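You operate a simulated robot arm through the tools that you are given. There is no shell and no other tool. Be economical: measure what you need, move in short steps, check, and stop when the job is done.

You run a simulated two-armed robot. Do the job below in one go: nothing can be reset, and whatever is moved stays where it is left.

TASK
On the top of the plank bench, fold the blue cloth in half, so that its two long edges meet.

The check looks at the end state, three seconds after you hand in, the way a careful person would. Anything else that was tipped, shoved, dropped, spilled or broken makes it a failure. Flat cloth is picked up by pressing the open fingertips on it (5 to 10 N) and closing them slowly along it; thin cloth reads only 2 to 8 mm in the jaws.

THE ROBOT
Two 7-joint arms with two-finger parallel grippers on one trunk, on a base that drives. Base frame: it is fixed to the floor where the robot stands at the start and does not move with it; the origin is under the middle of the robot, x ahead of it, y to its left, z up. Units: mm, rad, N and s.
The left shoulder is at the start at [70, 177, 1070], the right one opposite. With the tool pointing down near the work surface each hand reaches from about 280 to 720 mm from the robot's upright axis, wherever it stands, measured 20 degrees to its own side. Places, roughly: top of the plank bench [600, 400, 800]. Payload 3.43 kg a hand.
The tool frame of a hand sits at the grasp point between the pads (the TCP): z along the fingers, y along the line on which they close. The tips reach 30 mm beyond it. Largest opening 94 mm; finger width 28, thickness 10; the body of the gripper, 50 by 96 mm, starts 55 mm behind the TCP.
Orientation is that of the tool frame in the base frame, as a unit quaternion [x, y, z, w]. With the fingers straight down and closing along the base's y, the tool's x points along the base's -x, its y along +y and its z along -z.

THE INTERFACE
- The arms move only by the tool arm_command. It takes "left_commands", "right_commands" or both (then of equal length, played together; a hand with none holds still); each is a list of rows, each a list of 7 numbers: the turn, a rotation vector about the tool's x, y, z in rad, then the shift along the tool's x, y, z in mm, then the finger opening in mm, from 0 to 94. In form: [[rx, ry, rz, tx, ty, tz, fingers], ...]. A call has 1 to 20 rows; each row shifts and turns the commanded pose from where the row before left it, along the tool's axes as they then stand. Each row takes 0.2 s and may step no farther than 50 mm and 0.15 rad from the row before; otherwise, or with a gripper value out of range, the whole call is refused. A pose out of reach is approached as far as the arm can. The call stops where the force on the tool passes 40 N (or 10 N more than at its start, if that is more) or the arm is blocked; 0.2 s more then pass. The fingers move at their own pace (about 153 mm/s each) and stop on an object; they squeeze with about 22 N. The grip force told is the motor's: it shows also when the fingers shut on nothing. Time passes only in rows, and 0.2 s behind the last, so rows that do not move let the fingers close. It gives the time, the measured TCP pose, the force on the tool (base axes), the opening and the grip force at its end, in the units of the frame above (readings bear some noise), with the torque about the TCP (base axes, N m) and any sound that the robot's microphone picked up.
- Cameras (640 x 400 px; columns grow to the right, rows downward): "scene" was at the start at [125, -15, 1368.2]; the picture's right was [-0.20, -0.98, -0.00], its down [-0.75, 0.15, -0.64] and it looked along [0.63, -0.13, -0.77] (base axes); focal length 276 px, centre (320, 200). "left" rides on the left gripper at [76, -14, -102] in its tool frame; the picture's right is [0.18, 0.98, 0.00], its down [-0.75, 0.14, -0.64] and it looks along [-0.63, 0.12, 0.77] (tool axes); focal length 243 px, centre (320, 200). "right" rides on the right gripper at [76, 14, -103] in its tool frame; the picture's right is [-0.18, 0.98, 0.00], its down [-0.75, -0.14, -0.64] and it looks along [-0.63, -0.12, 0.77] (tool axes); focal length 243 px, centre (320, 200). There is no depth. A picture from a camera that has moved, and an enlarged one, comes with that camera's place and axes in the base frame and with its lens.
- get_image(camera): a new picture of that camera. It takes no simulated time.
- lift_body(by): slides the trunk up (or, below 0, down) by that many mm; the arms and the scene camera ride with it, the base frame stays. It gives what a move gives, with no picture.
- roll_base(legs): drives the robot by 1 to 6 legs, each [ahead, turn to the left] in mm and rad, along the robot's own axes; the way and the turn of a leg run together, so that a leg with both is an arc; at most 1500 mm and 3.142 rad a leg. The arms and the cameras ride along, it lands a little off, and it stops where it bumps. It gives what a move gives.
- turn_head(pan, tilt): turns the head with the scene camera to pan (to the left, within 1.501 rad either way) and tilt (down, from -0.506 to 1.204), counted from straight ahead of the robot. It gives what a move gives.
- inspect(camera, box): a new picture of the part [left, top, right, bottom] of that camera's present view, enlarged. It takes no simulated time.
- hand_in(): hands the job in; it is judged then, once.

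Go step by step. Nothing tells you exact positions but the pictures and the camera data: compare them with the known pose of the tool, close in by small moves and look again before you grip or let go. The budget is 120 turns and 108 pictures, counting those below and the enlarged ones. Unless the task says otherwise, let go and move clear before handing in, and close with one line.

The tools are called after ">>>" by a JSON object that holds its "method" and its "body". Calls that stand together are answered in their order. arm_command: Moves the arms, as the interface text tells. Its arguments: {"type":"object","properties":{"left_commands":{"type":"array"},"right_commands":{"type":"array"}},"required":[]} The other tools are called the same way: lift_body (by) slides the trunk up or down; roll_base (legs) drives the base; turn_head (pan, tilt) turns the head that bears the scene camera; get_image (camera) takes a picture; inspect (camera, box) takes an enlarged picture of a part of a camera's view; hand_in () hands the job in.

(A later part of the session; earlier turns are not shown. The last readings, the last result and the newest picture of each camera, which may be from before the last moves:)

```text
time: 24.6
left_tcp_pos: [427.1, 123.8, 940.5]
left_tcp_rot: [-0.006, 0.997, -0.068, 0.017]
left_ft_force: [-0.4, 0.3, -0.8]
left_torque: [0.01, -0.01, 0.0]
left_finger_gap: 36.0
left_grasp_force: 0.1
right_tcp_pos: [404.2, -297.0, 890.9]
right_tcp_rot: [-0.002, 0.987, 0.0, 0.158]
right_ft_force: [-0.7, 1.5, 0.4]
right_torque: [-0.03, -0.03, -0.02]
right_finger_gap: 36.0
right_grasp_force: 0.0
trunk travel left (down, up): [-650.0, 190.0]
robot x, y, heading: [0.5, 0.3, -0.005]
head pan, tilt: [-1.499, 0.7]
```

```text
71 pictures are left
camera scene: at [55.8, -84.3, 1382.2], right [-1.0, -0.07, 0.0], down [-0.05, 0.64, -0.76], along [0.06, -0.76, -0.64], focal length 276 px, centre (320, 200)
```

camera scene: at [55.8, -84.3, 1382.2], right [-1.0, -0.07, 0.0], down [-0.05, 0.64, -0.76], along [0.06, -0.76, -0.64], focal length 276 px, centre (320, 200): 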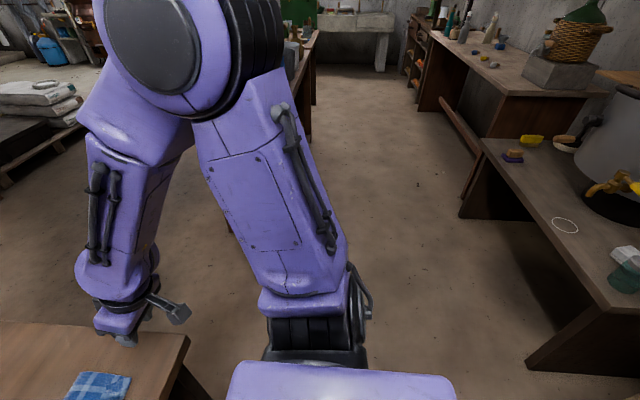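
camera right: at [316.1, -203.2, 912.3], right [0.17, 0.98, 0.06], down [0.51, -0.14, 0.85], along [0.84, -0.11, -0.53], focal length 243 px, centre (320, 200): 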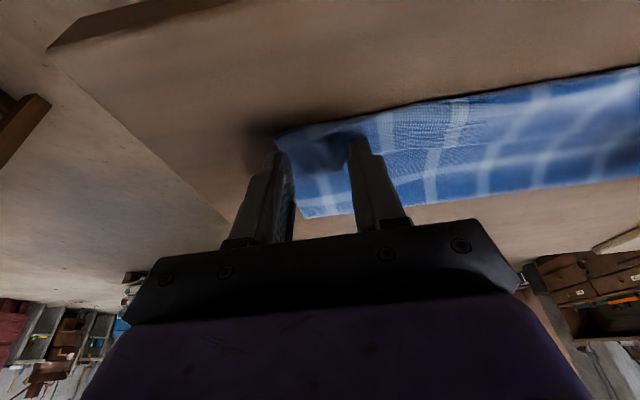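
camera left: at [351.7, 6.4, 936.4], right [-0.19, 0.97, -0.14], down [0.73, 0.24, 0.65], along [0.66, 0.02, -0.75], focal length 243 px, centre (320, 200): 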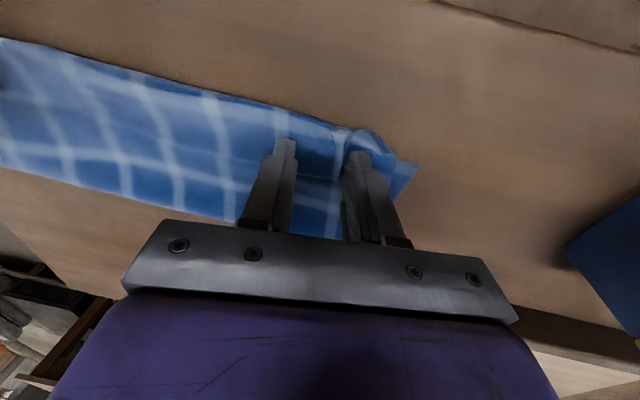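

There's roughly a metre clear behind, so I'm backing up 170 mm.

>>> {"method": "roll_base", "body": {"legs": [[-170, 0]]}}

>>> {"method": "turn_head", "body": {"pan": -0.2, "tilt": 0.8}}

>>> {"method": "get_image", "body": {"camera": "scene"}}

```text
time: 26.1
left_tcp_pos: [259.5, 124.1, 940.2]
left_tcp_rot: [-0.006, 0.998, -0.068, 0.017]
left_ft_force: [-0.7, -0.1, 0.1]
left_torque: [0.01, 0.01, -0.02]
left_finger_gap: 36.1
left_grasp_force: 0.0
right_tcp_pos: [235.4, -297.3, 890.4]
right_tcp_rot: [-0.002, 0.987, 0.001, 0.158]
right_ft_force: [-0.2, -0.6, -0.1]
right_torque: [-0.01, -0.02, -0.02]
right_finger_gap: 36.1
right_grasp_force: 0.0
trunk travel left (down, up): [-650.0, 190.0]
robot x, y, heading: [-169.0, 1.7, -0.001]
head pan, tilt: [-1.499, 0.7]
```

```text
time: 27.6
left_tcp_pos: [260.9, 123.7, 940.0]
left_tcp_rot: [-0.006, 0.997, -0.068, 0.018]
left_ft_force: [0.4, 0.3, 0.9]
left_torque: [0.02, -0.02, 0.03]
left_finger_gap: 36.2
left_grasp_force: 0.1
right_tcp_pos: [235.9, -296.9, 891.0]
right_tcp_rot: [-0.001, 0.987, 0.0, 0.158]
right_ft_force: [-0.1, -0.9, -0.1]
right_torque: [-0.01, -0.01, -0.02]
right_finger_gap: 35.8
right_grasp_force: 0.0
trunk travel left (down, up): [-650.0, 190.0]
robot x, y, heading: [-167.4, -1.3, 0.003]
head pan, tilt: [-0.201, 0.799]
```

```text
70 pictures are left
camera scene: at [-39.7, -15.6, 1373.9], right [-0.2, -0.98, 0.0], down [-0.7, 0.14, -0.7], along [0.68, -0.14, -0.72], focal length 276 px, centre (320, 200)
```

scene: 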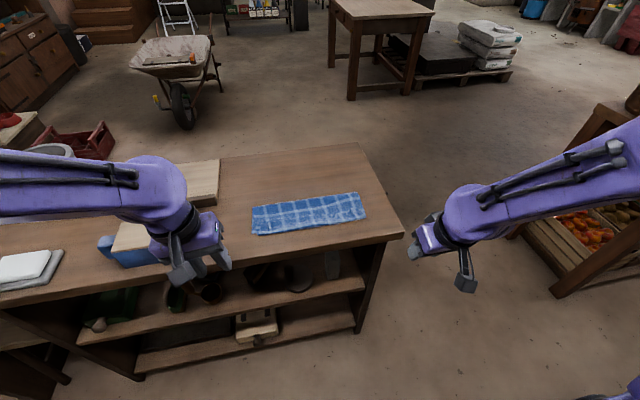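

There's room now. I'll bring both hands, closed, above the curled strip.

>>> {"method": "arm_command", "body": {"left_commands": [[-0.068, 0, 0.007, 0, 0, 0, 20], [-0.068, 0, 0.007, 0, 0, 0, 0], [0, 0, 0, -33.3, -22.8, 15.1, 0], [0, 0, 0, -33.3, -22.8, 15.1, 0], [0, 0, 0, -33.3, -22.8, 15.1, 0], [0, 0, 0, -33.3, -22.8, 15.1, 0], [0, 0, 0, -33.3, -22.8, 15.1, 0], [0, 0, 0, 0, 0, 0, 0]], "right_commands": [[0, 0, 0, 0, 0, 0, 20], [0, 0, 0, 0, 0, 0, 0], [0, 0, 0, -36.5, 16.4, 16.4, 0], [0, 0, 0, -36.5, 16.4, 16.4, 0], [0, 0, 0, -36.5, 16.4, 16.4, 0], [0, 0, 0, -36.5, 16.4, 16.4, 0], [0, 0, 0, -36.5, 16.4, 16.4, 0], [0, 0, 0, 0, 0, 0, 0]]}}

>>> {"method": "get_image", "body": {"camera": "left"}}

>>> {"method": "get_image", "body": {"camera": "right"}}

```text
time: 29.4
left_tcp_pos: [427.3, 9.3, 873.1]
left_tcp_rot: [0.0, 1.0, 0.0, 0.018]
left_ft_force: [0.0, -0.7, -0.1]
left_torque: [0.01, -0.04, 0.01]
left_finger_gap: 0.0
left_grasp_force: 21.5
right_tcp_pos: [432.8, -213.7, 871.2]
right_tcp_rot: [-0.003, 0.987, 0.001, 0.159]
right_ft_force: [-0.9, 0.5, -0.1]
right_torque: [0.0, 0.0, -0.01]
right_finger_gap: 0.1
right_grasp_force: 21.6
trunk travel left (down, up): [-650.0, 190.0]
robot x, y, heading: [-166.7, -1.5, -0.005]
head pan, tilt: [-0.201, 0.799]
```

```text
69 pictures are left
camera left: at [347.3, -5.6, 972.1], right [-0.18, 0.98, -0.01], down [0.73, 0.14, 0.67], along [0.66, 0.12, -0.74], focal length 243 px, centre (320, 200)
```

left: 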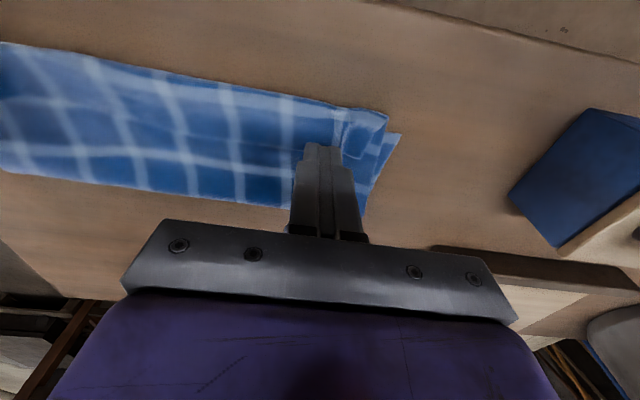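

```text
68 pictures are left
camera right: at [327.9, -199.1, 944.2], right [0.17, 0.98, 0.06], down [0.51, -0.14, 0.85], along [0.84, -0.11, -0.53], focal length 243 px, centre (320, 200)
```

right: 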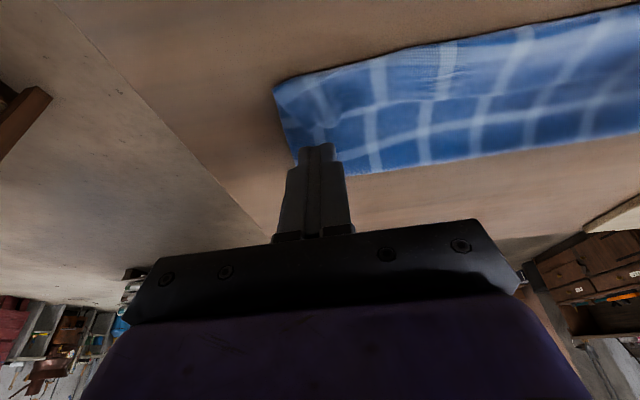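

Both closed hands are above the strip. I'm lowering them to touch it.

>>> {"method": "arm_command", "body": {"left_commands": [[0, 0, 0, 0.6, 0, 18, 0], [0, 0, 0, 0.5, 0, 14, 0], [0, 0, 0, 0.1, 0, 2, 0], [0, 0, 0, 0.1, 0, 2, 0], [0, 0, 0, 0, 0, 1, 0]], "right_commands": [[0, 0, 0, 5, 0, 15, 0], [0, 0, 0, 3.7, 0, 11.4, 0], [0, 0, 0, 0.6, 0, 2, 0], [0, 0, 0, 0.6, 0, 2, 0], [0, 0, 0, 0.3, 0, 1, 0]]}}

```text
time: 30.6
left_tcp_pos: [429.3, 8.6, 833.6]
left_tcp_rot: [-0.001, 1.0, 0.002, 0.018]
left_ft_force: [-0.1, -0.6, 1.0]
left_torque: [0.01, 0.02, 0.0]
left_finger_gap: 0.0
left_grasp_force: 21.7
right_tcp_pos: [433.6, -214.8, 837.1]
right_tcp_rot: [-0.002, 0.987, 0.0, 0.159]
right_ft_force: [-0.3, -0.7, 0.4]
right_torque: [0.0, -0.02, -0.03]
right_finger_gap: 0.0
right_grasp_force: 22.1
trunk travel left (down, up): [-650.0, 190.0]
robot x, y, heading: [-167.3, -2.6, 0.004]
head pan, tilt: [-0.201, 0.799]
```

>>> {"method": "arm_command", "body": {"left_commands": [[0, 0, 0, 0, 0, 1, 0], [0, 0, 0, 0, 0, 0.5, 0]], "right_commands": [[0, 0, 0, 0.3, 0, 1.5, 0], [0, 0, 0, 0.3, 0, 1, 0]]}}

```text
time: 31.1
left_tcp_pos: [429.0, 9.9, 833.0]
left_tcp_rot: [0.0, 1.0, 0.0, 0.018]
left_ft_force: [0.8, -1.5, 3.8]
left_torque: [0.0, -0.01, 0.01]
left_finger_gap: 0.0
left_grasp_force: 22.0
right_tcp_pos: [433.5, -213.7, 834.6]
right_tcp_rot: [-0.002, 0.987, 0.001, 0.159]
right_ft_force: [-0.6, 0.1, 2.7]
right_torque: [0.0, 0.06, -0.02]
right_finger_gap: 0.2
right_grasp_force: 22.3
trunk travel left (down, up): [-650.0, 190.0]
robot x, y, heading: [-175.1, -3.6, -0.001]
head pan, tilt: [-0.201, 0.799]
```

Contact is light at about 3–4 N. I'm dragging both hands 35 mm toward the robot to roll the strip out.

>>> {"method": "arm_command", "body": {"left_commands": [[0, 0, 0, 5, 0, -0.1, 0], [0, 0, 0, 5, 0, -0.18, 0], [0, 0, 0, 5, 0, -0.18, 0], [0, 0, 0, 5, 0, -0.18, 0], [0, 0, 0, 5, 0, -0.18, 0], [0, 0, 0, 5, 0, -0.18, 0], [0, 0, 0, 5, 0, -0.18, 0]], "right_commands": [[0, 0, 0, 4.75, 0, -1.3, 0], [0, 0, 0, 4.75, 0, -1.55, 0], [0, 0, 0, 4.75, 0, -1.55, 0], [0, 0, 0, 4.75, 0, -1.55, 0], [0, 0, 0, 4.75, 0, -1.55, 0], [0, 0, 0, 4.75, 0, -1.55, 0], [0, 0, 0, 4.75, 0, -1.55, 0]]}}

>>> {"method": "get_image", "body": {"camera": "left"}}

>>> {"method": "get_image", "body": {"camera": "right"}}

>>> {"method": "inspect", "body": {"camera": "scene", "box": [220, 160, 420, 285]}}

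```text
time: 32.8
left_tcp_pos: [393.2, 9.1, 833.2]
left_tcp_rot: [0.0, 1.0, 0.001, 0.019]
left_ft_force: [0.4, 0.5, 4.6]
left_torque: [-0.02, -0.03, 0.04]
left_finger_gap: 0.0
left_grasp_force: 22.0
right_tcp_pos: [397.3, -212.6, 834.6]
right_tcp_rot: [-0.002, 0.987, 0.001, 0.159]
right_ft_force: [2.1, 0.5, 7.8]
right_torque: [-0.02, -0.03, 0.0]
right_finger_gap: 0.0
right_grasp_force: 22.6
trunk travel left (down, up): [-650.0, 190.0]
robot x, y, heading: [-168.0, -3.7, 0.002]
head pan, tilt: [-0.201, 0.799]
```

```text
67 pictures are left
camera left: at [312.9, -4.5, 932.8], right [-0.18, 0.98, -0.01], down [0.73, 0.14, 0.67], along [0.66, 0.12, -0.74], focal length 243 px, centre (320, 200)
```

left: 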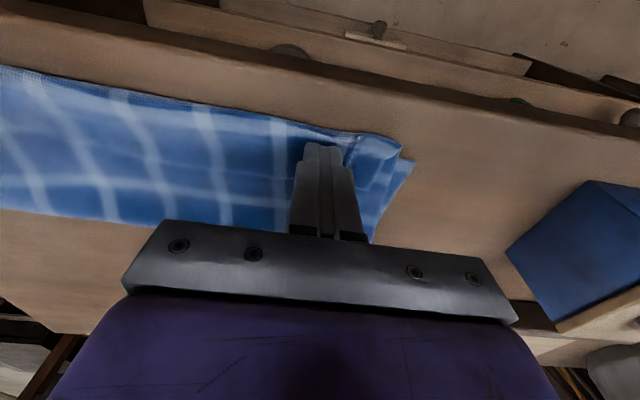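

```text
66 pictures are left
camera right: at [293.8, -198.8, 908.3], right [0.17, 0.98, 0.06], down [0.51, -0.14, 0.85], along [0.84, -0.11, -0.53], focal length 243 px, centre (320, 200)
```

right: 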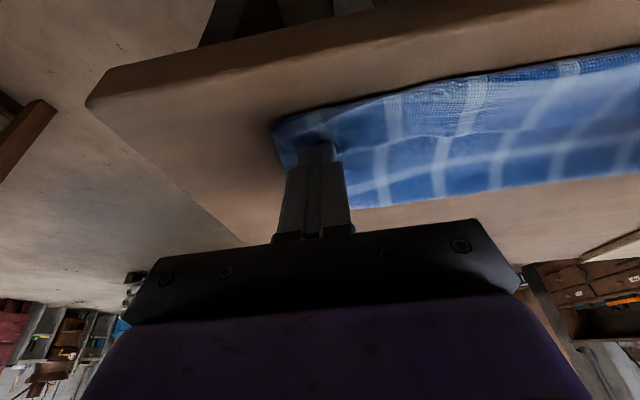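

```text
3.20 times, centred on (320, 222) of scene
camera zoom: at [-41.1, -15.2, 1374.1], right [-0.2, -0.98, 0.0], down [-0.7, 0.14, -0.7], along [0.68, -0.14, -0.72], focal length 884 px, centre (320, 128)
```

zoom: 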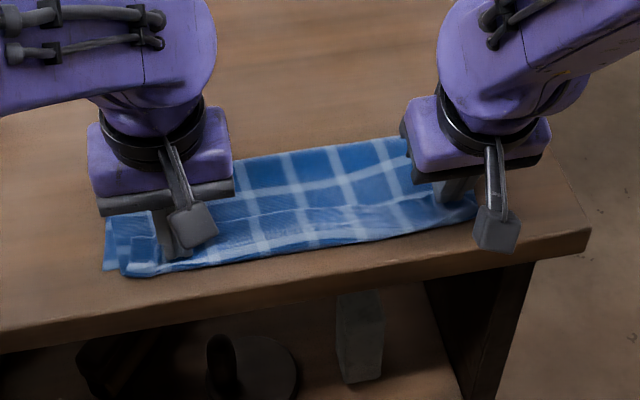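

The drag moved the whole cloth about 30 mm instead of unrolling the strip. The better fix is to lift this edge, unfold it back, and refold with a much smaller grip overlap. I'll raise the hands and look again.

>>> {"method": "arm_command", "body": {"left_commands": [[0, 0, 0, 0, 0, -5, 0], [0, 0, 0, 0, 0, -20, 20], [0, 0, 0, 0, 0, -35, 40], [0, 0, 0, 0, 30, 0, 40], [0, 0, 0, 0, 40, 0, 40]], "right_commands": [[0, 0, 0, 0, 0, -5, 0], [0, 0, 0, 0, 0, -20, 20], [0, 0, 0, 0, 0, -35, 40], [0, 0, 0, 0, -30, 0, 40], [0, 0, 0, 0, -40, 0, 40]]}}

>>> {"method": "inspect", "body": {"camera": "scene", "box": [220, 160, 420, 285]}}

>>> {"method": "get_image", "body": {"camera": "right"}}

>>> {"method": "get_image", "body": {"camera": "left"}}

```text
time: 34.0
left_tcp_pos: [392.0, 80.7, 891.9]
left_tcp_rot: [0.001, 1.0, 0.001, 0.019]
left_ft_force: [0.3, 0.3, 0.3]
left_torque: [-0.03, 0.0, -0.02]
left_finger_gap: 39.9
left_grasp_force: 0.2
right_tcp_pos: [378.5, -284.4, 890.9]
right_tcp_rot: [-0.002, 0.987, 0.001, 0.158]
right_ft_force: [-0.4, -0.3, 0.0]
right_torque: [0.01, 0.01, 0.01]
right_finger_gap: 39.8
right_grasp_force: 0.1
trunk travel left (down, up): [-650.0, 190.0]
robot x, y, heading: [-168.1, -3.6, 0.001]
head pan, tilt: [-0.201, 0.799]
```

```text
3.20 times, centred on (320, 222) of scene
camera zoom: at [-40.4, -15.6, 1374.0], right [-0.2, -0.98, 0.0], down [-0.7, 0.14, -0.7], along [0.68, -0.14, -0.72], focal length 884 px, centre (320, 128)
```

zoom: 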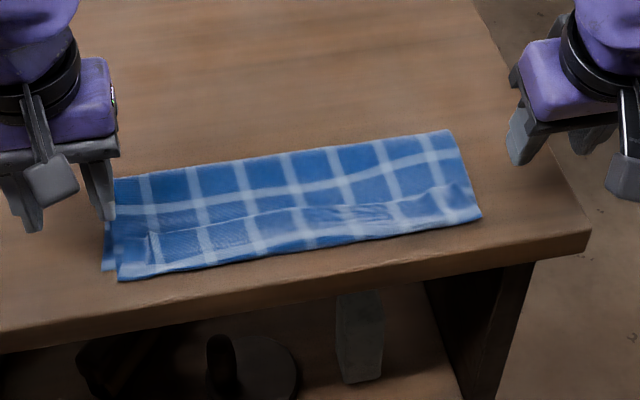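

```text
63 pictures are left
camera right: at [274.7, -269.8, 964.5], right [0.17, 0.98, 0.06], down [0.52, -0.14, 0.85], along [0.84, -0.11, -0.53], focal length 243 px, centre (320, 200)
```

right: 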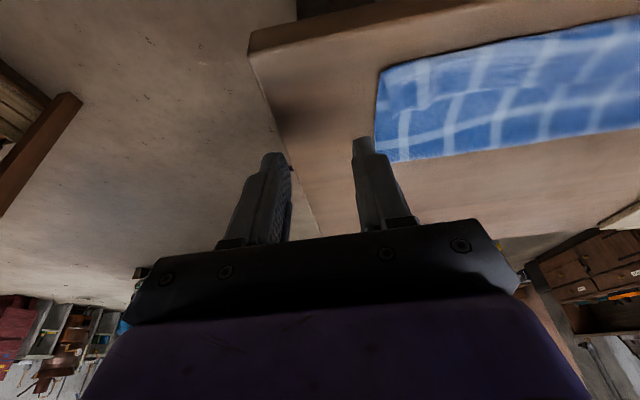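

```text
62 pictures are left
camera left: at [311.2, 66.4, 992.7], right [-0.18, 0.98, -0.01], down [0.73, 0.14, 0.67], along [0.66, 0.12, -0.74], focal length 243 px, centre (320, 200)
```

left: 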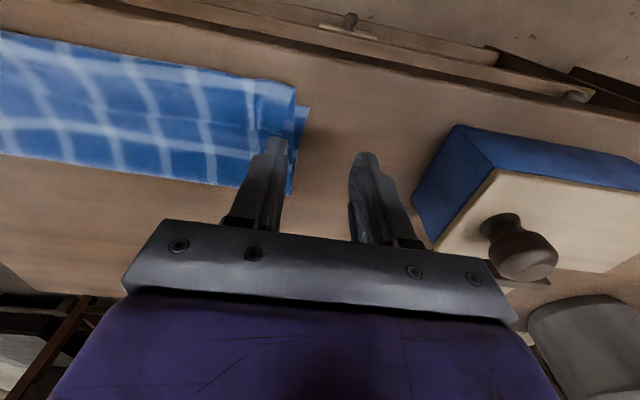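

The doubled near edge lies at x≈374 and overhangs the lower layer by about 12 mm. I'll place the hands over that overhang, with the right hand straightened to vertical.

>>> {"method": "arm_command", "body": {"left_commands": [[0, 0.02, 0, 0, 0, 0, 40], [0, 0.018, 0, 0, 0, 0, 40], [0, 0, 0, 0, 0, 0, 40], [0, 0, 0, 11, -23.5, 15.5, 40], [0, 0, 0, 11, -23.5, 15.5, 40], [0, 0, 0, 0, 0, 0, 40]], "right_commands": [[0, 0.106, 0, 0, 0, 0, 40], [0, 0.106, 0, 0, 0, 0, 40], [0, 0.106, 0, 0, 0, 0, 40], [0, 0, 0, 4.2, 36.5, 15.5, 40], [0, 0, 0, 4.2, 36.5, 15.5, 40], [0, 0, 0, 0, 0, 0, 40]]}}

>>> {"method": "get_image", "body": {"camera": "left"}}

>>> {"method": "get_image", "body": {"camera": "right"}}

```text
time: 35.4
left_tcp_pos: [370.0, 31.6, 861.4]
left_tcp_rot: [0.0, 1.0, 0.0, -0.002]
left_ft_force: [0.3, 0.3, 0.2]
left_torque: [-0.01, 0.01, 0.03]
left_finger_gap: 39.9
left_grasp_force: 0.1
right_tcp_pos: [372.5, -210.0, 860.6]
right_tcp_rot: [-0.003, 1.0, 0.0, 0.0]
right_ft_force: [-0.4, 0.0, -0.1]
right_torque: [0.0, -0.01, 0.03]
right_finger_gap: 40.0
right_grasp_force: 0.1
trunk travel left (down, up): [-650.0, 190.0]
robot x, y, heading: [-167.4, -1.4, -0.001]
head pan, tilt: [-0.201, 0.799]
```

```text
61 pictures are left
camera left: at [293.9, 17.5, 964.4], right [-0.18, 0.98, 0.0], down [0.75, 0.14, 0.64], along [0.63, 0.12, -0.77], focal length 243 px, centre (320, 200)
```

left: 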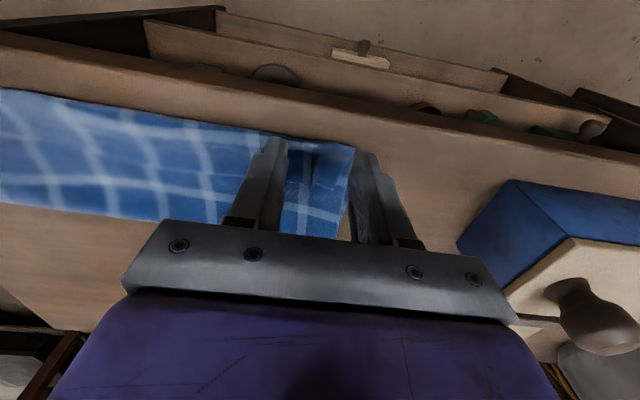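

```text
60 pictures are left
camera right: at [295.2, -195.4, 962.2], right [0.18, 0.98, 0.0], down [0.75, -0.14, 0.64], along [0.63, -0.11, -0.77], focal length 243 px, centre (320, 200)
```

right: 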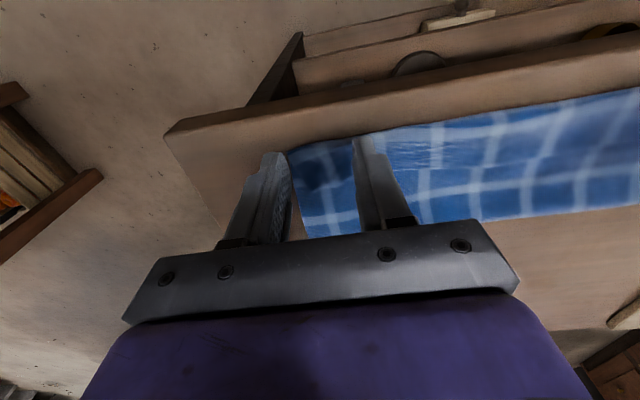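

The hands line up with the overhang. I'll shift each 6 mm inward and press down.

>>> {"method": "arm_command", "body": {"left_commands": [[0, 0, 0, 0, -6, 10, 40], [0, 0, 0, 0, 0, 12, 40], [0, 0, 0, 0, 0, 5, 40], [0, 0, 0, 0, 0, 2, 40], [0, 0, 0, 0, 0, 1, 40]], "right_commands": [[0, 0, 0, 0, 6, 10, 40], [0, 0, 0, 0, 0, 12, 40], [0, 0, 0, 0, 0, 5, 40], [0, 0, 0, 0, 0, 2, 40], [0, 0, 0, 0, 0, 1, 40]]}}

```text
time: 36.5
left_tcp_pos: [370.5, 26.9, 833.0]
left_tcp_rot: [0.001, 1.0, 0.001, 0.001]
left_ft_force: [0.2, -1.3, 2.8]
left_torque: [0.05, -0.07, -0.05]
left_finger_gap: 39.5
left_grasp_force: 0.2
right_tcp_pos: [370.2, -204.4, 831.5]
right_tcp_rot: [-0.003, 1.0, 0.001, 0.004]
right_ft_force: [2.2, 1.0, 12.2]
right_torque: [-0.16, -0.17, -0.02]
right_finger_gap: 39.7
right_grasp_force: 0.0
trunk travel left (down, up): [-650.0, 190.0]
robot x, y, heading: [-169.9, 0.1, -0.002]
head pan, tilt: [-0.201, 0.799]
```

>>> {"method": "arm_command", "body": {"left_commands": [[0, 0, 0, 0, 0, 1, 40], [0, 0, 0, 0, 0, 0.5, 36], [0, 0, 0, 0, 0, 0, 32], [0, 0, 0, 0, 0, 0, 28], [0, 0, 0, 0, 0, 0, 24], [0, 0, 0, 0, 0, 0, 20], [0, 0, 0, 0, 0, 0, 16], [0, 0, 0, 0, 0, 0, 12], [0, 0, 0, 0, 0, 0, 8], [0, 0, 0, 0, 0, 0, 4], [0, 0, 0, 0, 0, 0, 0], [0, 0, 0, 0, 0, 0, 0]], "right_commands": [[0, 0, 0, 0, 0, -0.3, 40], [0, 0, 0, 0, 0, 0, 36], [0, 0, 0, 0, 0, 0, 32], [0, 0, 0, 0, 0, 0, 28], [0, 0, 0, 0, 0, 0, 24], [0, 0, 0, 0, 0, 0, 20], [0, 0, 0, 0, 0, 0, 16], [0, 0, 0, 0, 0, 0, 12], [0, 0, 0, 0, 0, 0, 8], [0, 0, 0, 0, 0, 0, 4], [0, 0, 0, 0, 0, 0, 0], [0, 0, 0, 0, 0, 0, 0]]}}

>>> {"method": "get_image", "body": {"camera": "left"}}

>>> {"method": "get_image", "body": {"camera": "right"}}

```text
time: 39.1
left_tcp_pos: [367.2, 25.5, 832.1]
left_tcp_rot: [-0.001, 1.0, 0.0, 0.002]
left_ft_force: [1.3, -8.4, 26.6]
left_torque: [-0.17, -0.29, -0.08]
left_finger_gap: 3.1
left_grasp_force: 21.7
right_tcp_pos: [368.2, -203.1, 832.9]
right_tcp_rot: [-0.002, 1.0, 0.0, 0.003]
right_ft_force: [-0.4, 11.2, 8.0]
right_torque: [0.39, -0.13, 0.08]
right_finger_gap: 3.0
right_grasp_force: 22.0
trunk travel left (down, up): [-650.0, 190.0]
robot x, y, heading: [-170.5, 0.7, -0.002]
head pan, tilt: [-0.201, 0.799]
```

```text
59 pictures are left
camera left: at [290.5, 12.5, 934.7], right [-0.18, 0.98, 0.0], down [0.75, 0.14, 0.64], along [0.63, 0.12, -0.76], focal length 243 px, centre (320, 200)
```

left: 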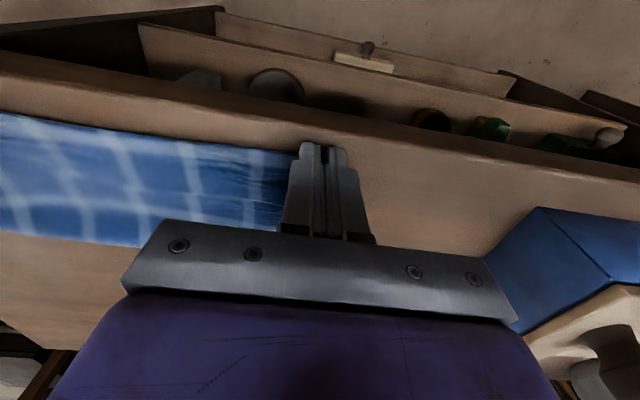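

```text
58 pictures are left
camera right: at [292.4, -189.2, 934.9], right [0.18, 0.98, 0.0], down [0.75, -0.14, 0.65], along [0.64, -0.11, -0.76], focal length 243 px, centre (320, 200)
```

right: 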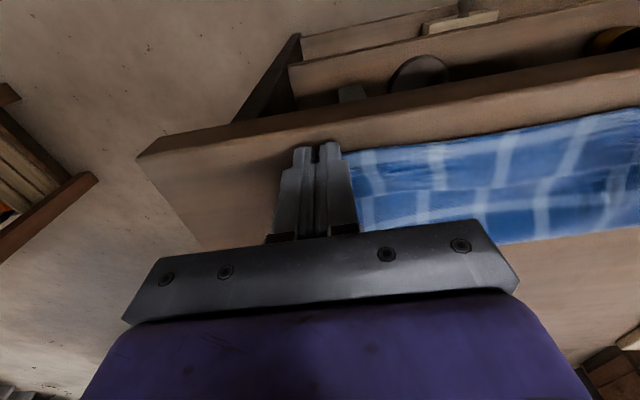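

Both jaws read 3 mm, so the doubled edge is held. I'll lift slowly and look.

>>> {"method": "arm_command", "body": {"left_commands": [[0, 0, 0, -2, -1, -10, 0], [0, 0, 0, -4, -1, -15, 0], [0, 0, 0, -6, -1, -20, 0], [0, 0, 0, -10, 0, -20, 0]], "right_commands": [[0, 0, 0, -2, 1, -10, 0], [0, 0, 0, -4, 1, -15, 0], [0, 0, 0, -6, 1, -20, 0], [0, 0, 0, -10, 0, -20, 0]]}}

>>> {"method": "get_image", "body": {"camera": "left"}}

>>> {"method": "get_image", "body": {"camera": "right"}}

>>> {"method": "inspect", "body": {"camera": "scene", "box": [200, 140, 440, 290]}}

```text
time: 40.1
left_tcp_pos: [392.8, 23.4, 896.0]
left_tcp_rot: [0.0, 1.0, 0.001, -0.001]
left_ft_force: [1.1, -3.4, 0.7]
left_torque: [-0.07, -0.01, -0.02]
left_finger_gap: 2.6
left_grasp_force: 22.5
right_tcp_pos: [393.4, -201.9, 895.9]
right_tcp_rot: [-0.002, 1.0, 0.0, 0.0]
right_ft_force: [0.2, 3.0, 0.0]
right_torque: [0.09, -0.01, -0.02]
right_finger_gap: 2.9
right_grasp_force: 22.3
trunk travel left (down, up): [-650.0, 190.0]
robot x, y, heading: [-169.6, 1.4, 0.0]
head pan, tilt: [-0.201, 0.799]
```

```text
57 pictures are left
camera left: at [315.6, 9.3, 997.6], right [-0.18, 0.98, 0.0], down [0.76, 0.14, 0.64], along [0.63, 0.12, -0.77], focal length 243 px, centre (320, 200)
```

left: 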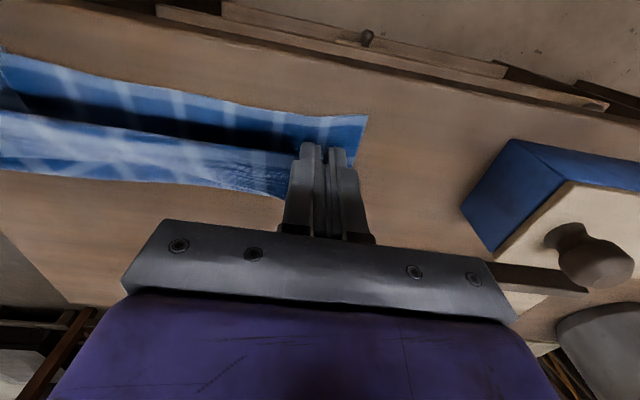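

```text
56 pictures are left
camera right: at [317.7, -186.7, 998.0], right [0.18, 0.98, 0.0], down [0.75, -0.14, 0.64], along [0.63, -0.11, -0.77], focal length 243 px, centre (320, 200)
```

right: 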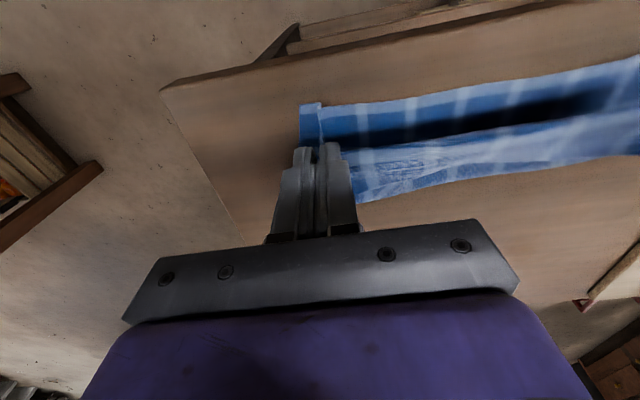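

```text
2.67 times, centred on (320, 215) of scene
camera zoom: at [-39.7, -15.4, 1373.8], right [-0.2, -0.98, 0.0], down [-0.7, 0.14, -0.7], along [0.68, -0.14, -0.72], focal length 736 px, centre (320, 160)
```

zoom: 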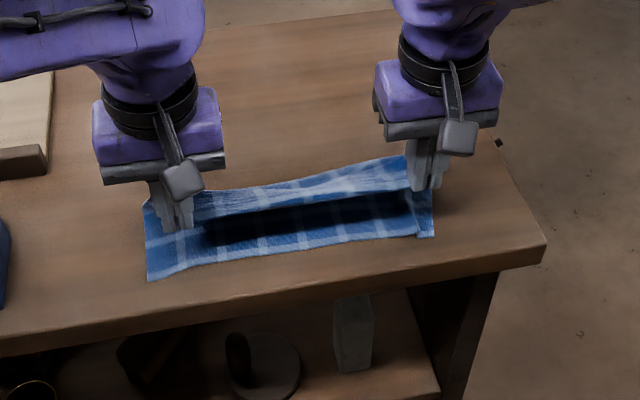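

Only the top layer lifted and the lower layer is still flat. I'll raise a bit more and drive the base forward again, which carries this edge over to the far side.

>>> {"method": "arm_command", "body": {"left_commands": [[0, 0, 0, -8, 0, -10, 0], [0, 0, 0, -8, 0, -10, 0], [0, 0, 0, -8, 0, -10, 0]], "right_commands": [[0, 0, 0, -8, 0, -10, 0], [0, 0, 0, -8, 0, -10, 0], [0, 0, 0, -8, 0, -10, 0]]}}

>>> {"method": "roll_base", "body": {"legs": [[75, 0]]}}

>>> {"method": "get_image", "body": {"camera": "scene"}}

```text
time: 41.0
left_tcp_pos: [416.0, 23.8, 925.2]
left_tcp_rot: [0.001, 1.0, 0.002, -0.002]
left_ft_force: [0.4, -3.3, 0.1]
left_torque: [-0.08, 0.03, -0.01]
left_finger_gap: 2.7
left_grasp_force: 21.9
right_tcp_pos: [417.5, -201.9, 926.0]
right_tcp_rot: [-0.003, 1.0, 0.0, 0.0]
right_ft_force: [0.3, 2.8, -0.1]
right_torque: [0.05, 0.02, 0.03]
right_finger_gap: 2.9
right_grasp_force: 22.1
trunk travel left (down, up): [-650.0, 190.0]
robot x, y, heading: [-168.7, 1.9, 0.001]
head pan, tilt: [-0.201, 0.799]
```

```text
time: 42.0
left_tcp_pos: [486.9, 22.9, 928.5]
left_tcp_rot: [0.001, 1.0, 0.001, 0.002]
left_ft_force: [-0.1, -3.1, -0.1]
left_torque: [-0.09, -0.01, 0.02]
left_finger_gap: 2.7
left_grasp_force: 22.6
right_tcp_pos: [488.5, -202.9, 929.6]
right_tcp_rot: [-0.001, 1.0, 0.0, 0.003]
right_ft_force: [0.2, 2.3, 0.0]
right_torque: [0.09, 0.0, 0.01]
right_finger_gap: 3.1
right_grasp_force: 22.2
trunk travel left (down, up): [-650.0, 190.0]
robot x, y, heading: [-91.1, 2.8, -0.004]
head pan, tilt: [-0.201, 0.799]
```

```text
54 pictures are left
camera scene: at [28.9, -15.5, 1374.6], right [-0.2, -0.98, 0.0], down [-0.7, 0.14, -0.7], along [0.69, -0.14, -0.71], focal length 276 px, centre (320, 200)
```

scene: 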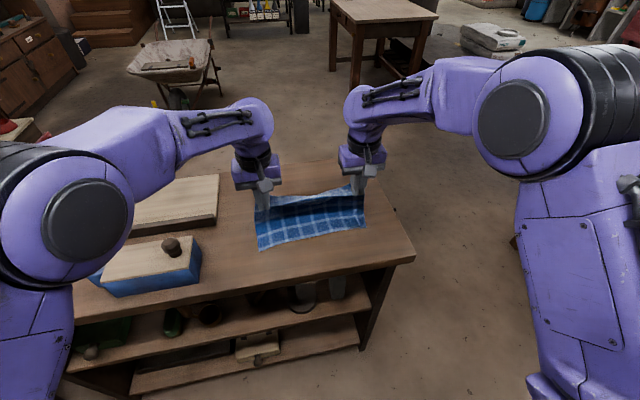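

The cloth is swinging over well. I'm continuing forward while lowering.

>>> {"method": "arm_command", "body": {"left_commands": [[0, 0, 0, -11, 0, 11, 0], [0, 0, 0, -11, 0, 14, 0], [0, 0, 0, -11, 0, 15, 0], [0, 0, 0, -11, 0, 15, 0]], "right_commands": [[0, 0, 0, -11, 0, 11, 0], [0, 0, 0, -11, 0, 14, 0], [0, 0, 0, -11, 0, 15, 0], [0, 0, 0, -11, 0, 15, 0]]}}

>>> {"method": "roll_base", "body": {"legs": [[50, 0]]}}

>>> {"method": "get_image", "body": {"camera": "scene"}}

>>> {"method": "get_image", "body": {"camera": "left"}}

>>> {"method": "get_image", "body": {"camera": "right"}}

```text
time: 43.0
left_tcp_pos: [536.5, 23.3, 870.4]
left_tcp_rot: [0.0, 1.0, 0.001, -0.001]
left_ft_force: [0.3, -2.1, 0.2]
left_torque: [-0.08, 0.04, 0.0]
left_finger_gap: 2.6
left_grasp_force: 21.7
right_tcp_pos: [537.1, -203.0, 871.1]
right_tcp_rot: [-0.002, 1.0, 0.0, 0.0]
right_ft_force: [0.2, 2.4, -0.5]
right_torque: [0.05, 0.01, 0.05]
right_finger_gap: 2.7
right_grasp_force: 22.1
trunk travel left (down, up): [-650.0, 190.0]
robot x, y, heading: [-90.5, -1.6, -0.002]
head pan, tilt: [-0.201, 0.799]
```

```text
time: 43.9
left_tcp_pos: [576.7, 21.4, 876.4]
left_tcp_rot: [0.002, 1.0, 0.001, 0.005]
left_ft_force: [-1.8, -1.8, 1.6]
left_torque: [-0.03, -0.06, 0.01]
left_finger_gap: 2.7
left_grasp_force: 21.7
right_tcp_pos: [577.5, -202.5, 879.8]
right_tcp_rot: [-0.001, 1.0, 0.001, 0.007]
right_ft_force: [-0.5, 1.5, 0.5]
right_torque: [0.1, -0.05, 0.01]
right_finger_gap: 3.2
right_grasp_force: 21.5
trunk travel left (down, up): [-650.0, 190.0]
robot x, y, heading: [-46.4, -0.7, -0.001]
head pan, tilt: [-0.201, 0.799]
```

```text
53 pictures are left
camera scene: at [72.6, -15.7, 1375.3], right [-0.2, -0.98, 0.0], down [-0.7, 0.14, -0.7], along [0.69, -0.14, -0.71], focal length 276 px, centre (320, 200)
```

scene: 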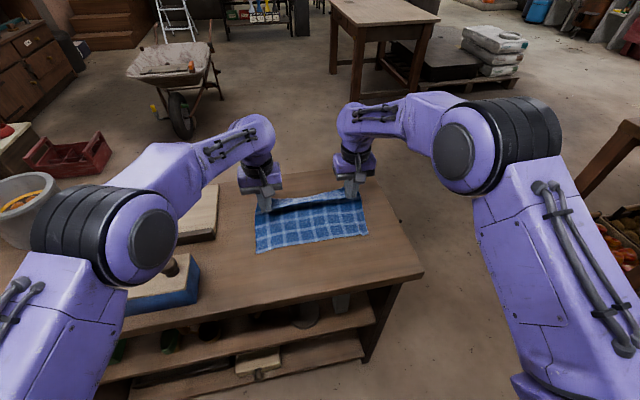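

```text
52 pictures are left
camera left: at [498.5, 8.2, 979.7], right [-0.18, 0.98, 0.0], down [0.75, 0.14, 0.65], along [0.64, 0.12, -0.76], focal length 243 px, centre (320, 200)
```

left: 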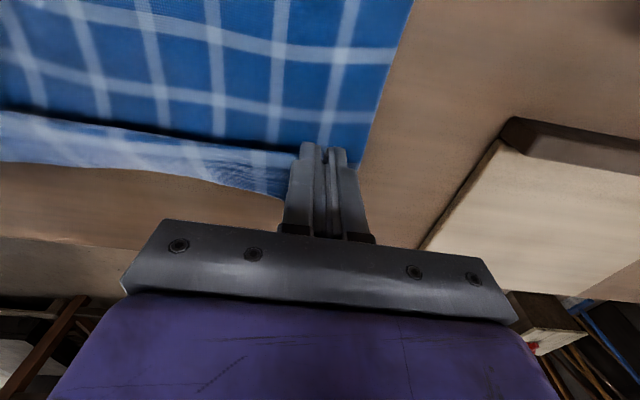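

```text
51 pictures are left
camera right: at [500.3, -187.5, 980.4], right [0.18, 0.98, 0.0], down [0.75, -0.14, 0.65], along [0.64, -0.11, -0.76], focal length 243 px, centre (320, 200)
```

right: 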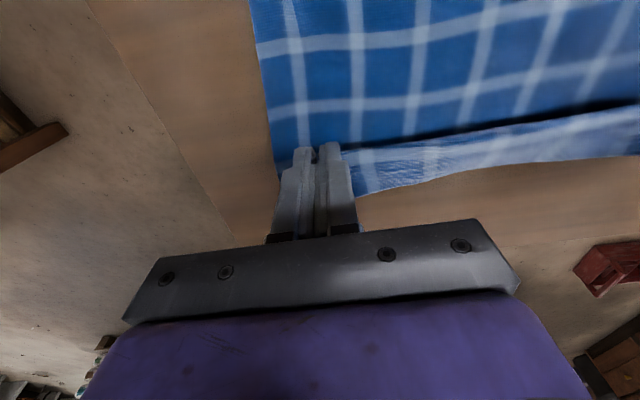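

The strip now hangs on the far side. I'm lowering almost straight down so it lays out pointing away.

>>> {"method": "arm_command", "body": {"left_commands": [[0, 0, 0, -4, 1, 10, 0], [0, 0, 0, -2, 1, 10, 0], [0, 0, 0, 3, 0, 10, 0], [0, 0, 0, 3, 0, 8, 0], [0, 0, 0, 0, 0, 3, 0]], "right_commands": [[0, 0, 0, -4, -1, 10, 0], [0, 0, 0, -2, -1, 10, 0], [0, 0, 0, 3, 0, 10, 0], [0, 0, 0, 3, 0, 10, 0], [0, 0, 0, 0, 0, 4, 0]]}}

>>> {"method": "get_image", "body": {"camera": "left"}}

>>> {"method": "get_image", "body": {"camera": "right"}}

```text
time: 45.1
left_tcp_pos: [582.4, 24.3, 833.7]
left_tcp_rot: [0.002, 1.0, 0.0, 0.002]
left_ft_force: [0.7, -7.4, 7.1]
left_torque: [-0.26, -0.13, -0.05]
left_finger_gap: 2.5
left_grasp_force: 22.2
right_tcp_pos: [584.9, -203.6, 833.1]
right_tcp_rot: [-0.002, 1.0, 0.0, 0.006]
right_ft_force: [2.9, 7.0, 13.6]
right_torque: [0.14, -0.2, 0.09]
right_finger_gap: 3.2
right_grasp_force: 21.6
trunk travel left (down, up): [-650.0, 190.0]
robot x, y, heading: [-45.1, -0.8, 0.001]
head pan, tilt: [-0.201, 0.799]
```

```text
50 pictures are left
camera left: at [505.0, 10.2, 935.5], right [-0.18, 0.98, 0.0], down [0.75, 0.14, 0.64], along [0.63, 0.12, -0.76], focal length 243 px, centre (320, 200)
```

left: 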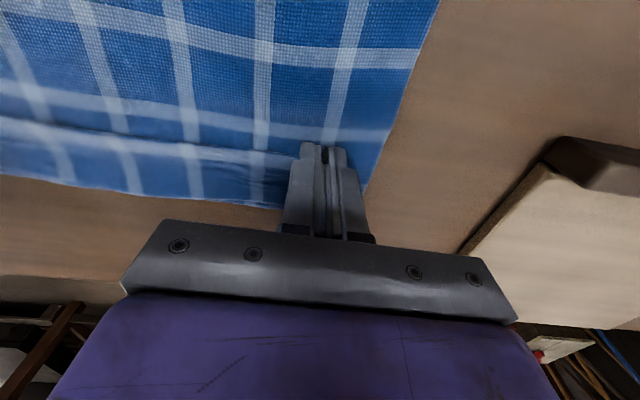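

```text
49 pictures are left
camera right: at [507.7, -189.4, 933.8], right [0.18, 0.98, 0.0], down [0.75, -0.14, 0.65], along [0.64, -0.11, -0.76], focal length 243 px, centre (320, 200)
```

right: 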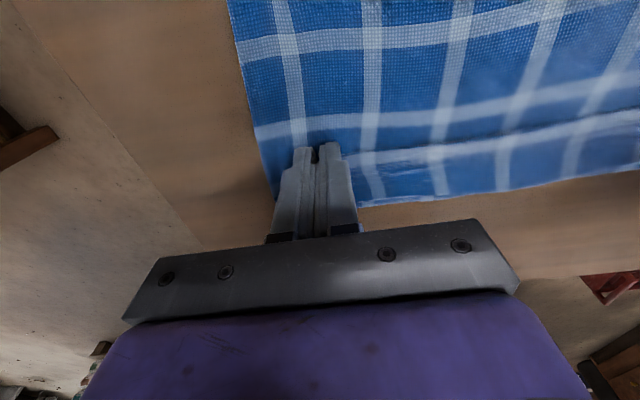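

The strip lies out flat on the far side and the cloth is fully unfolded. I'll open slowly to spread the gathers and lift clear.

>>> {"method": "arm_command", "body": {"left_commands": [[0, 0, 0, 0, 0, 0, 5], [0, 0, 0, 0, 0, 0, 9], [0, 0, 0, 0, 0, 0, 13], [0, 0, 0, 0, 0, 0, 17], [0, 0, 0, 0, 0, 0, 21], [0, 0, 0, 0, 0, 0, 25], [0, 0, 0, 0, 0, 0, 29], [0, 0, 0, 0, 0, 0, 33], [0, 0, 0, 0, 0, 0, 37], [0, 0, 0, 0, 0, -5, 40], [0, 0, 0, 0, 0, -20, 40], [0, 0, 0, 0, 0, -30, 40], [0, 0, 0, 0, 20, -30, 40]], "right_commands": [[0, 0, 0, 0, 0, -0.7, 5], [0, 0, 0, 0, 0, 0, 9], [0, 0, 0, 0, 0, 0, 13], [0, 0, 0, 0, 0, 0, 17], [0, 0, 0, 0, 0, 0, 21], [0, 0, 0, 0, 0, 0, 25], [0, 0, 0, 0, 0, 0, 29], [0, 0, 0, 0, 0, 0, 33], [0, 0, 0, 0, 0, 0, 37], [0, 0, 0, 0, 0, -5, 40], [0, 0, 0, 0, 0, -20, 40], [0, 0, 0, 0, 0, -30, 40], [0, 0, 0, 0, -20, -30, 40]]}}

>>> {"method": "inspect", "body": {"camera": "scene", "box": [200, 160, 440, 310]}}

>>> {"method": "get_image", "body": {"camera": "left"}}

>>> {"method": "get_image", "body": {"camera": "right"}}

```text
time: 47.9
left_tcp_pos: [582.8, 44.0, 915.3]
left_tcp_rot: [0.001, 1.0, 0.001, 0.0]
left_ft_force: [0.5, -0.2, -0.4]
left_torque: [-0.02, 0.0, 0.03]
left_finger_gap: 40.0
left_grasp_force: 0.1
right_tcp_pos: [582.4, -223.4, 915.3]
right_tcp_rot: [-0.002, 1.0, 0.001, 0.002]
right_ft_force: [-0.1, -0.7, 1.2]
right_torque: [0.01, -0.03, 0.01]
right_finger_gap: 40.1
right_grasp_force: 0.0
trunk travel left (down, up): [-650.0, 190.0]
robot x, y, heading: [-44.6, 1.0, -0.0]
head pan, tilt: [-0.201, 0.799]
```

```text
2.67 times, centred on (320, 235) of scene
camera zoom: at [82.9, -15.8, 1373.9], right [-0.2, -0.98, 0.0], down [-0.7, 0.14, -0.7], along [0.68, -0.14, -0.72], focal length 736 px, centre (320, 107)
```

zoom: 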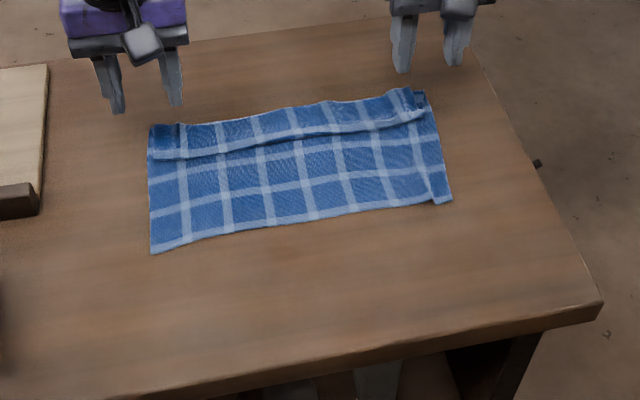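

```text
47 pictures are left
camera left: at [505.3, 29.2, 1019.0], right [-0.18, 0.98, 0.0], down [0.75, 0.14, 0.64], along [0.63, 0.12, -0.77], focal length 243 px, centre (320, 200)
```

left: 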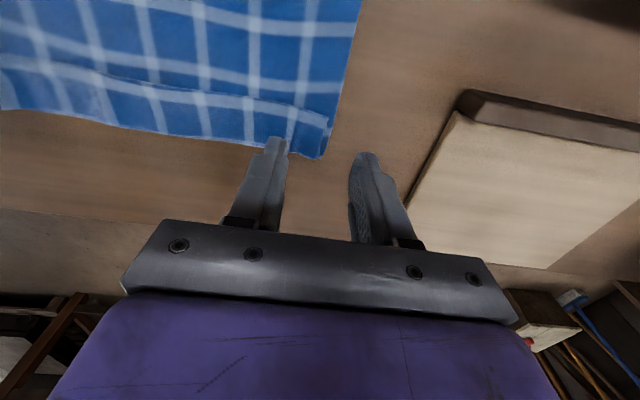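

```text
46 pictures are left
camera right: at [506.9, -209.3, 1017.4], right [0.18, 0.98, 0.0], down [0.75, -0.14, 0.65], along [0.63, -0.11, -0.76], focal length 243 px, centre (320, 200)
```

right: 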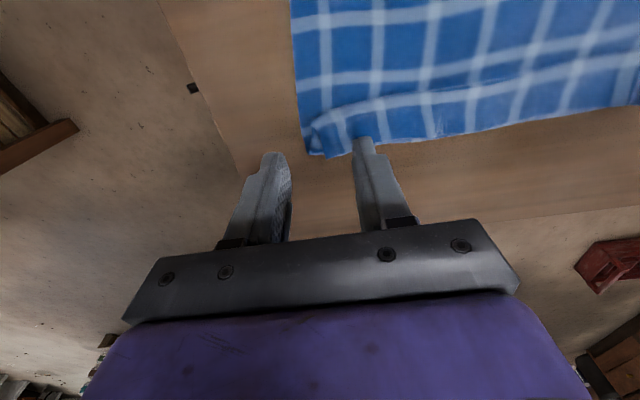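

The cloth slid forward during the carry. It now spans only about x 476–628, so there seems to be a pleat near the far side and a small tuck at the near right corner. I'll look closer.

>>> {"method": "inspect", "body": {"camera": "scene", "box": [245, 185, 375, 266]}}

```text
4.92 times, centred on (310, 226) of scene
camera zoom: at [82.9, -15.8, 1373.9], right [-0.2, -0.98, 0.0], down [-0.7, 0.14, -0.7], along [0.68, -0.14, -0.72], focal length 1360 px, centre (369, 74)
```

zoom: 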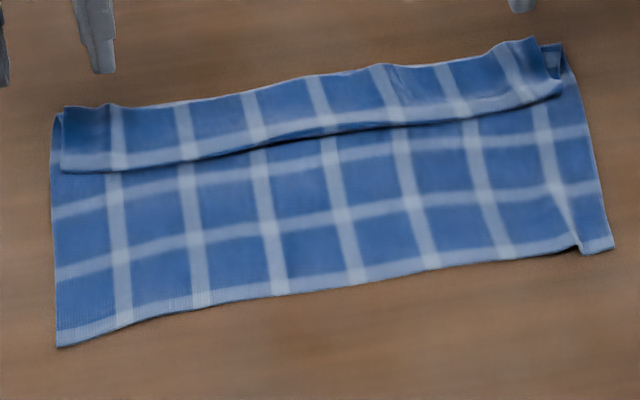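

The cloth has a Z-pleat at the far side, and its near edge (x≈476) lies as a single layer. New plan: grip the near edge and lift until the cloth hangs, so the pleat falls open. Then I'll set the lower edge down first, lay half away from me and fold back, which keeps the gripped edge pointing the right way. First the base goes back 80 mm and the hands go over the near corners.

>>> {"method": "roll_base", "body": {"legs": [[-80, 0]]}}

>>> {"method": "arm_command", "body": {"left_commands": [[0, 0, 0, 13, -6, 27, 40], [0, 0, 0, 13, -6, 27, 40], [0, 0, 0, 0, 0, 0, 40]], "right_commands": [[0, 0, 0, 10, 6, 30, 14], [0, 0, 0, 10, 6, 30, 14], [0, 0, 0, 0, 0, 0, 14]]}}

>>> {"method": "get_image", "body": {"camera": "right"}}

>>> {"method": "get_image", "body": {"camera": "left"}}

```text
time: 49.0
left_tcp_pos: [502.6, 44.1, 915.6]
left_tcp_rot: [0.002, 1.0, 0.001, 0.0]
left_ft_force: [-0.9, 0.0, 1.5]
left_torque: [0.01, -0.03, -0.01]
left_finger_gap: 39.9
left_grasp_force: 0.0
right_tcp_pos: [504.2, -224.6, 915.2]
right_tcp_rot: [-0.002, 1.0, 0.001, 0.002]
right_ft_force: [-0.4, 0.7, -0.1]
right_torque: [0.04, -0.02, 0.0]
right_finger_gap: 40.1
right_grasp_force: 0.0
trunk travel left (down, up): [-650.0, 190.0]
robot x, y, heading: [-120.4, -1.5, 0.001]
head pan, tilt: [-0.201, 0.799]
```

```text
time: 49.8
left_tcp_pos: [477.7, 32.3, 861.2]
left_tcp_rot: [0.002, 1.0, 0.001, 0.0]
left_ft_force: [-0.2, -0.3, 1.0]
left_torque: [-0.01, 0.0, -0.01]
left_finger_gap: 40.1
left_grasp_force: 0.0
right_tcp_pos: [485.0, -211.8, 854.9]
right_tcp_rot: [-0.002, 1.0, 0.001, 0.002]
right_ft_force: [-0.9, -0.6, -0.6]
right_torque: [-0.01, 0.02, 0.0]
right_finger_gap: 14.2
right_grasp_force: 0.1
trunk travel left (down, up): [-650.0, 190.0]
robot x, y, heading: [-123.8, -2.5, 0.004]
head pan, tilt: [-0.201, 0.799]
```

```text
44 pictures are left
camera right: at [408.8, -197.1, 956.7], right [0.18, 0.98, 0.0], down [0.75, -0.14, 0.65], along [0.63, -0.12, -0.76], focal length 243 px, centre (320, 200)
```

right: 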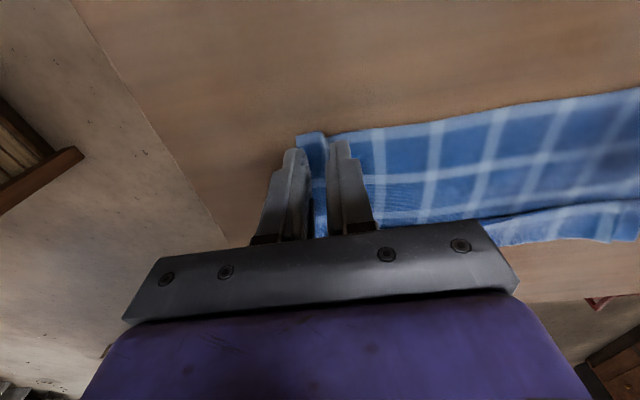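

```text
43 pictures are left
camera left: at [400.7, 17.5, 964.0], right [-0.18, 0.98, 0.0], down [0.75, 0.14, 0.64], along [0.63, 0.12, -0.77], focal length 243 px, centre (320, 200)
```

left: 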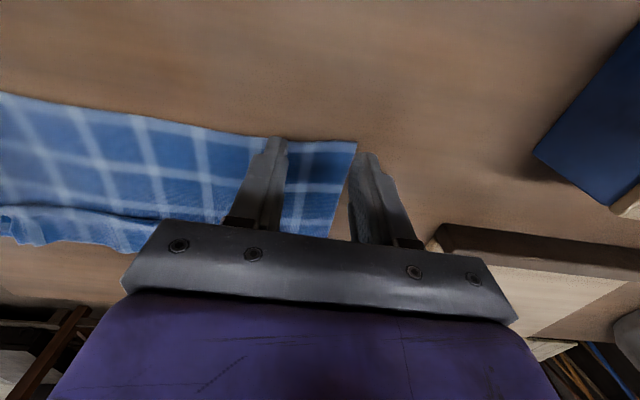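

The tuck's step line is at y≈-206. I'll press the right fingers on either side of it and open them to pull it flat.

>>> {"method": "arm_command", "body": {"right_commands": [[0, 0, 0, -4, 2, 10, 14], [0, 0, 0, 0, 0, 8, 14], [0, 0, 0, 0, 0, 4, 14], [0, 0, 0, 0, 0, 2, 14], [0, 0, 0, 0, 0, 0.5, 14]]}}

```text
time: 51.0
left_tcp_pos: [476.6, 30.8, 863.2]
left_tcp_rot: [0.001, 1.0, 0.001, 0.0]
left_ft_force: [0.4, 0.8, -0.4]
left_torque: [-0.02, 0.01, 0.02]
left_finger_gap: 40.2
left_grasp_force: 0.1
right_tcp_pos: [488.6, -210.3, 831.8]
right_tcp_rot: [-0.002, 1.0, 0.001, 0.005]
right_ft_force: [0.6, 0.0, 6.5]
right_torque: [-0.06, -0.04, 0.01]
right_finger_gap: 13.9
right_grasp_force: 0.0
trunk travel left (down, up): [-650.0, 190.0]
robot x, y, heading: [-125.0, -2.6, 0.0]
head pan, tilt: [-0.201, 0.799]
```

>>> {"method": "arm_command", "body": {"right_commands": [[0, 0, 0, 0, 0, 0, 18], [0, 0, 0, 0, 0, 0, 22], [0, 0, 0, 0, 0, 0, 26], [0, 0, 0, 0, 0, 0, 30], [0, 0, 0, 0, 0, 0, 34], [0, 0, 0, 0, 0, 0, 38], [0, 0, 0, 0, 0, 0, 42], [0, 0, 0, 0, 0, -8, 42], [0, 0, 0, 0, 0, -15, 42]]}}

>>> {"method": "get_image", "body": {"camera": "right"}}

>>> {"method": "inspect", "body": {"camera": "scene", "box": [225, 155, 385, 255]}}

```text
time: 53.0
left_tcp_pos: [476.3, 31.9, 861.7]
left_tcp_rot: [0.002, 1.0, 0.0, 0.0]
left_ft_force: [-0.2, -0.3, -0.1]
left_torque: [0.01, 0.0, 0.02]
left_finger_gap: 39.9
left_grasp_force: 0.1
right_tcp_pos: [488.7, -210.7, 853.8]
right_tcp_rot: [-0.001, 1.0, 0.001, 0.001]
right_ft_force: [-0.8, 0.8, -0.4]
right_torque: [0.02, -0.01, 0.0]
right_finger_gap: 42.1
right_grasp_force: 0.0
trunk travel left (down, up): [-650.0, 190.0]
robot x, y, heading: [-122.5, -3.0, -0.001]
head pan, tilt: [-0.201, 0.799]
```

```text
42 pictures are left
camera right: at [412.0, -195.1, 955.6], right [0.18, 0.98, 0.0], down [0.75, -0.14, 0.64], along [0.63, -0.12, -0.76], focal length 243 px, centre (320, 200)
```

right: 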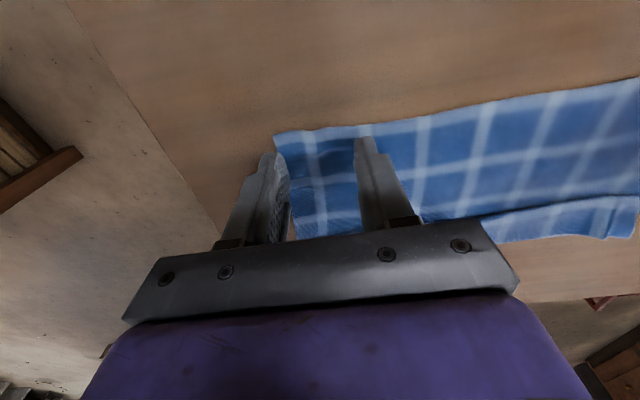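

```text
4.00 times, centred on (305, 205) of scene
camera zoom: at [3.9, -15.3, 1374.0], right [-0.2, -0.98, 0.0], down [-0.7, 0.14, -0.7], along [0.68, -0.14, -0.72], focal length 1105 px, centre (380, 180)
```

zoom: 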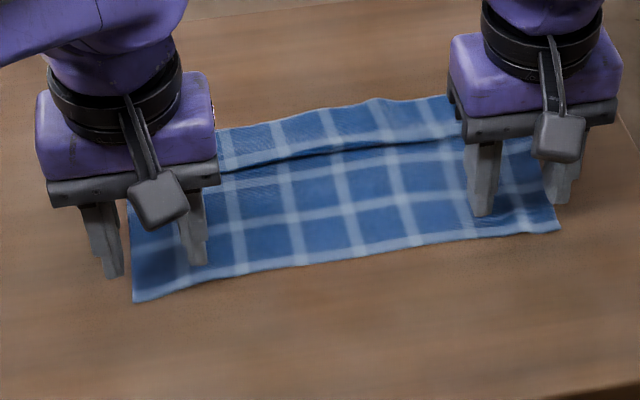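

The tuck is gone and the near edge is straight, with corners at about (475, 58) and (479, -240). I'm setting both hands down on the near corners.

>>> {"method": "arm_command", "body": {"left_commands": [[0, 0, 0, -1, -5, 10, 40], [0, 0, 0, 0, 0, 10, 40], [0, 0, 0, 0, 0, 6, 40], [0, 0, 0, 0, 0, 3, 40], [0, 0, 0, 0, 0, 1, 40]], "right_commands": [[0, 0, 0, 8, -1, 5, 40], [0, 0, 0, 0, 0, 8, 40], [0, 0, 0, 0, 0, 5, 40], [0, 0, 0, 0, 0, 3, 40], [0, 0, 0, 0, 0, 1, 40]]}}

```text
time: 54.2
left_tcp_pos: [479.1, 26.0, 832.7]
left_tcp_rot: [0.003, 1.0, 0.002, 0.0]
left_ft_force: [0.4, 0.2, 0.1]
left_torque: [-0.02, -0.03, -0.02]
left_finger_gap: 39.9
left_grasp_force: 0.1
right_tcp_pos: [480.8, -211.9, 831.8]
right_tcp_rot: [-0.001, 1.0, 0.001, 0.002]
right_ft_force: [-0.5, 0.9, 0.5]
right_torque: [-0.01, -0.02, -0.01]
right_finger_gap: 40.1
right_grasp_force: 0.0
trunk travel left (down, up): [-650.0, 190.0]
robot x, y, heading: [-125.1, 1.2, -0.003]
head pan, tilt: [-0.201, 0.799]
```

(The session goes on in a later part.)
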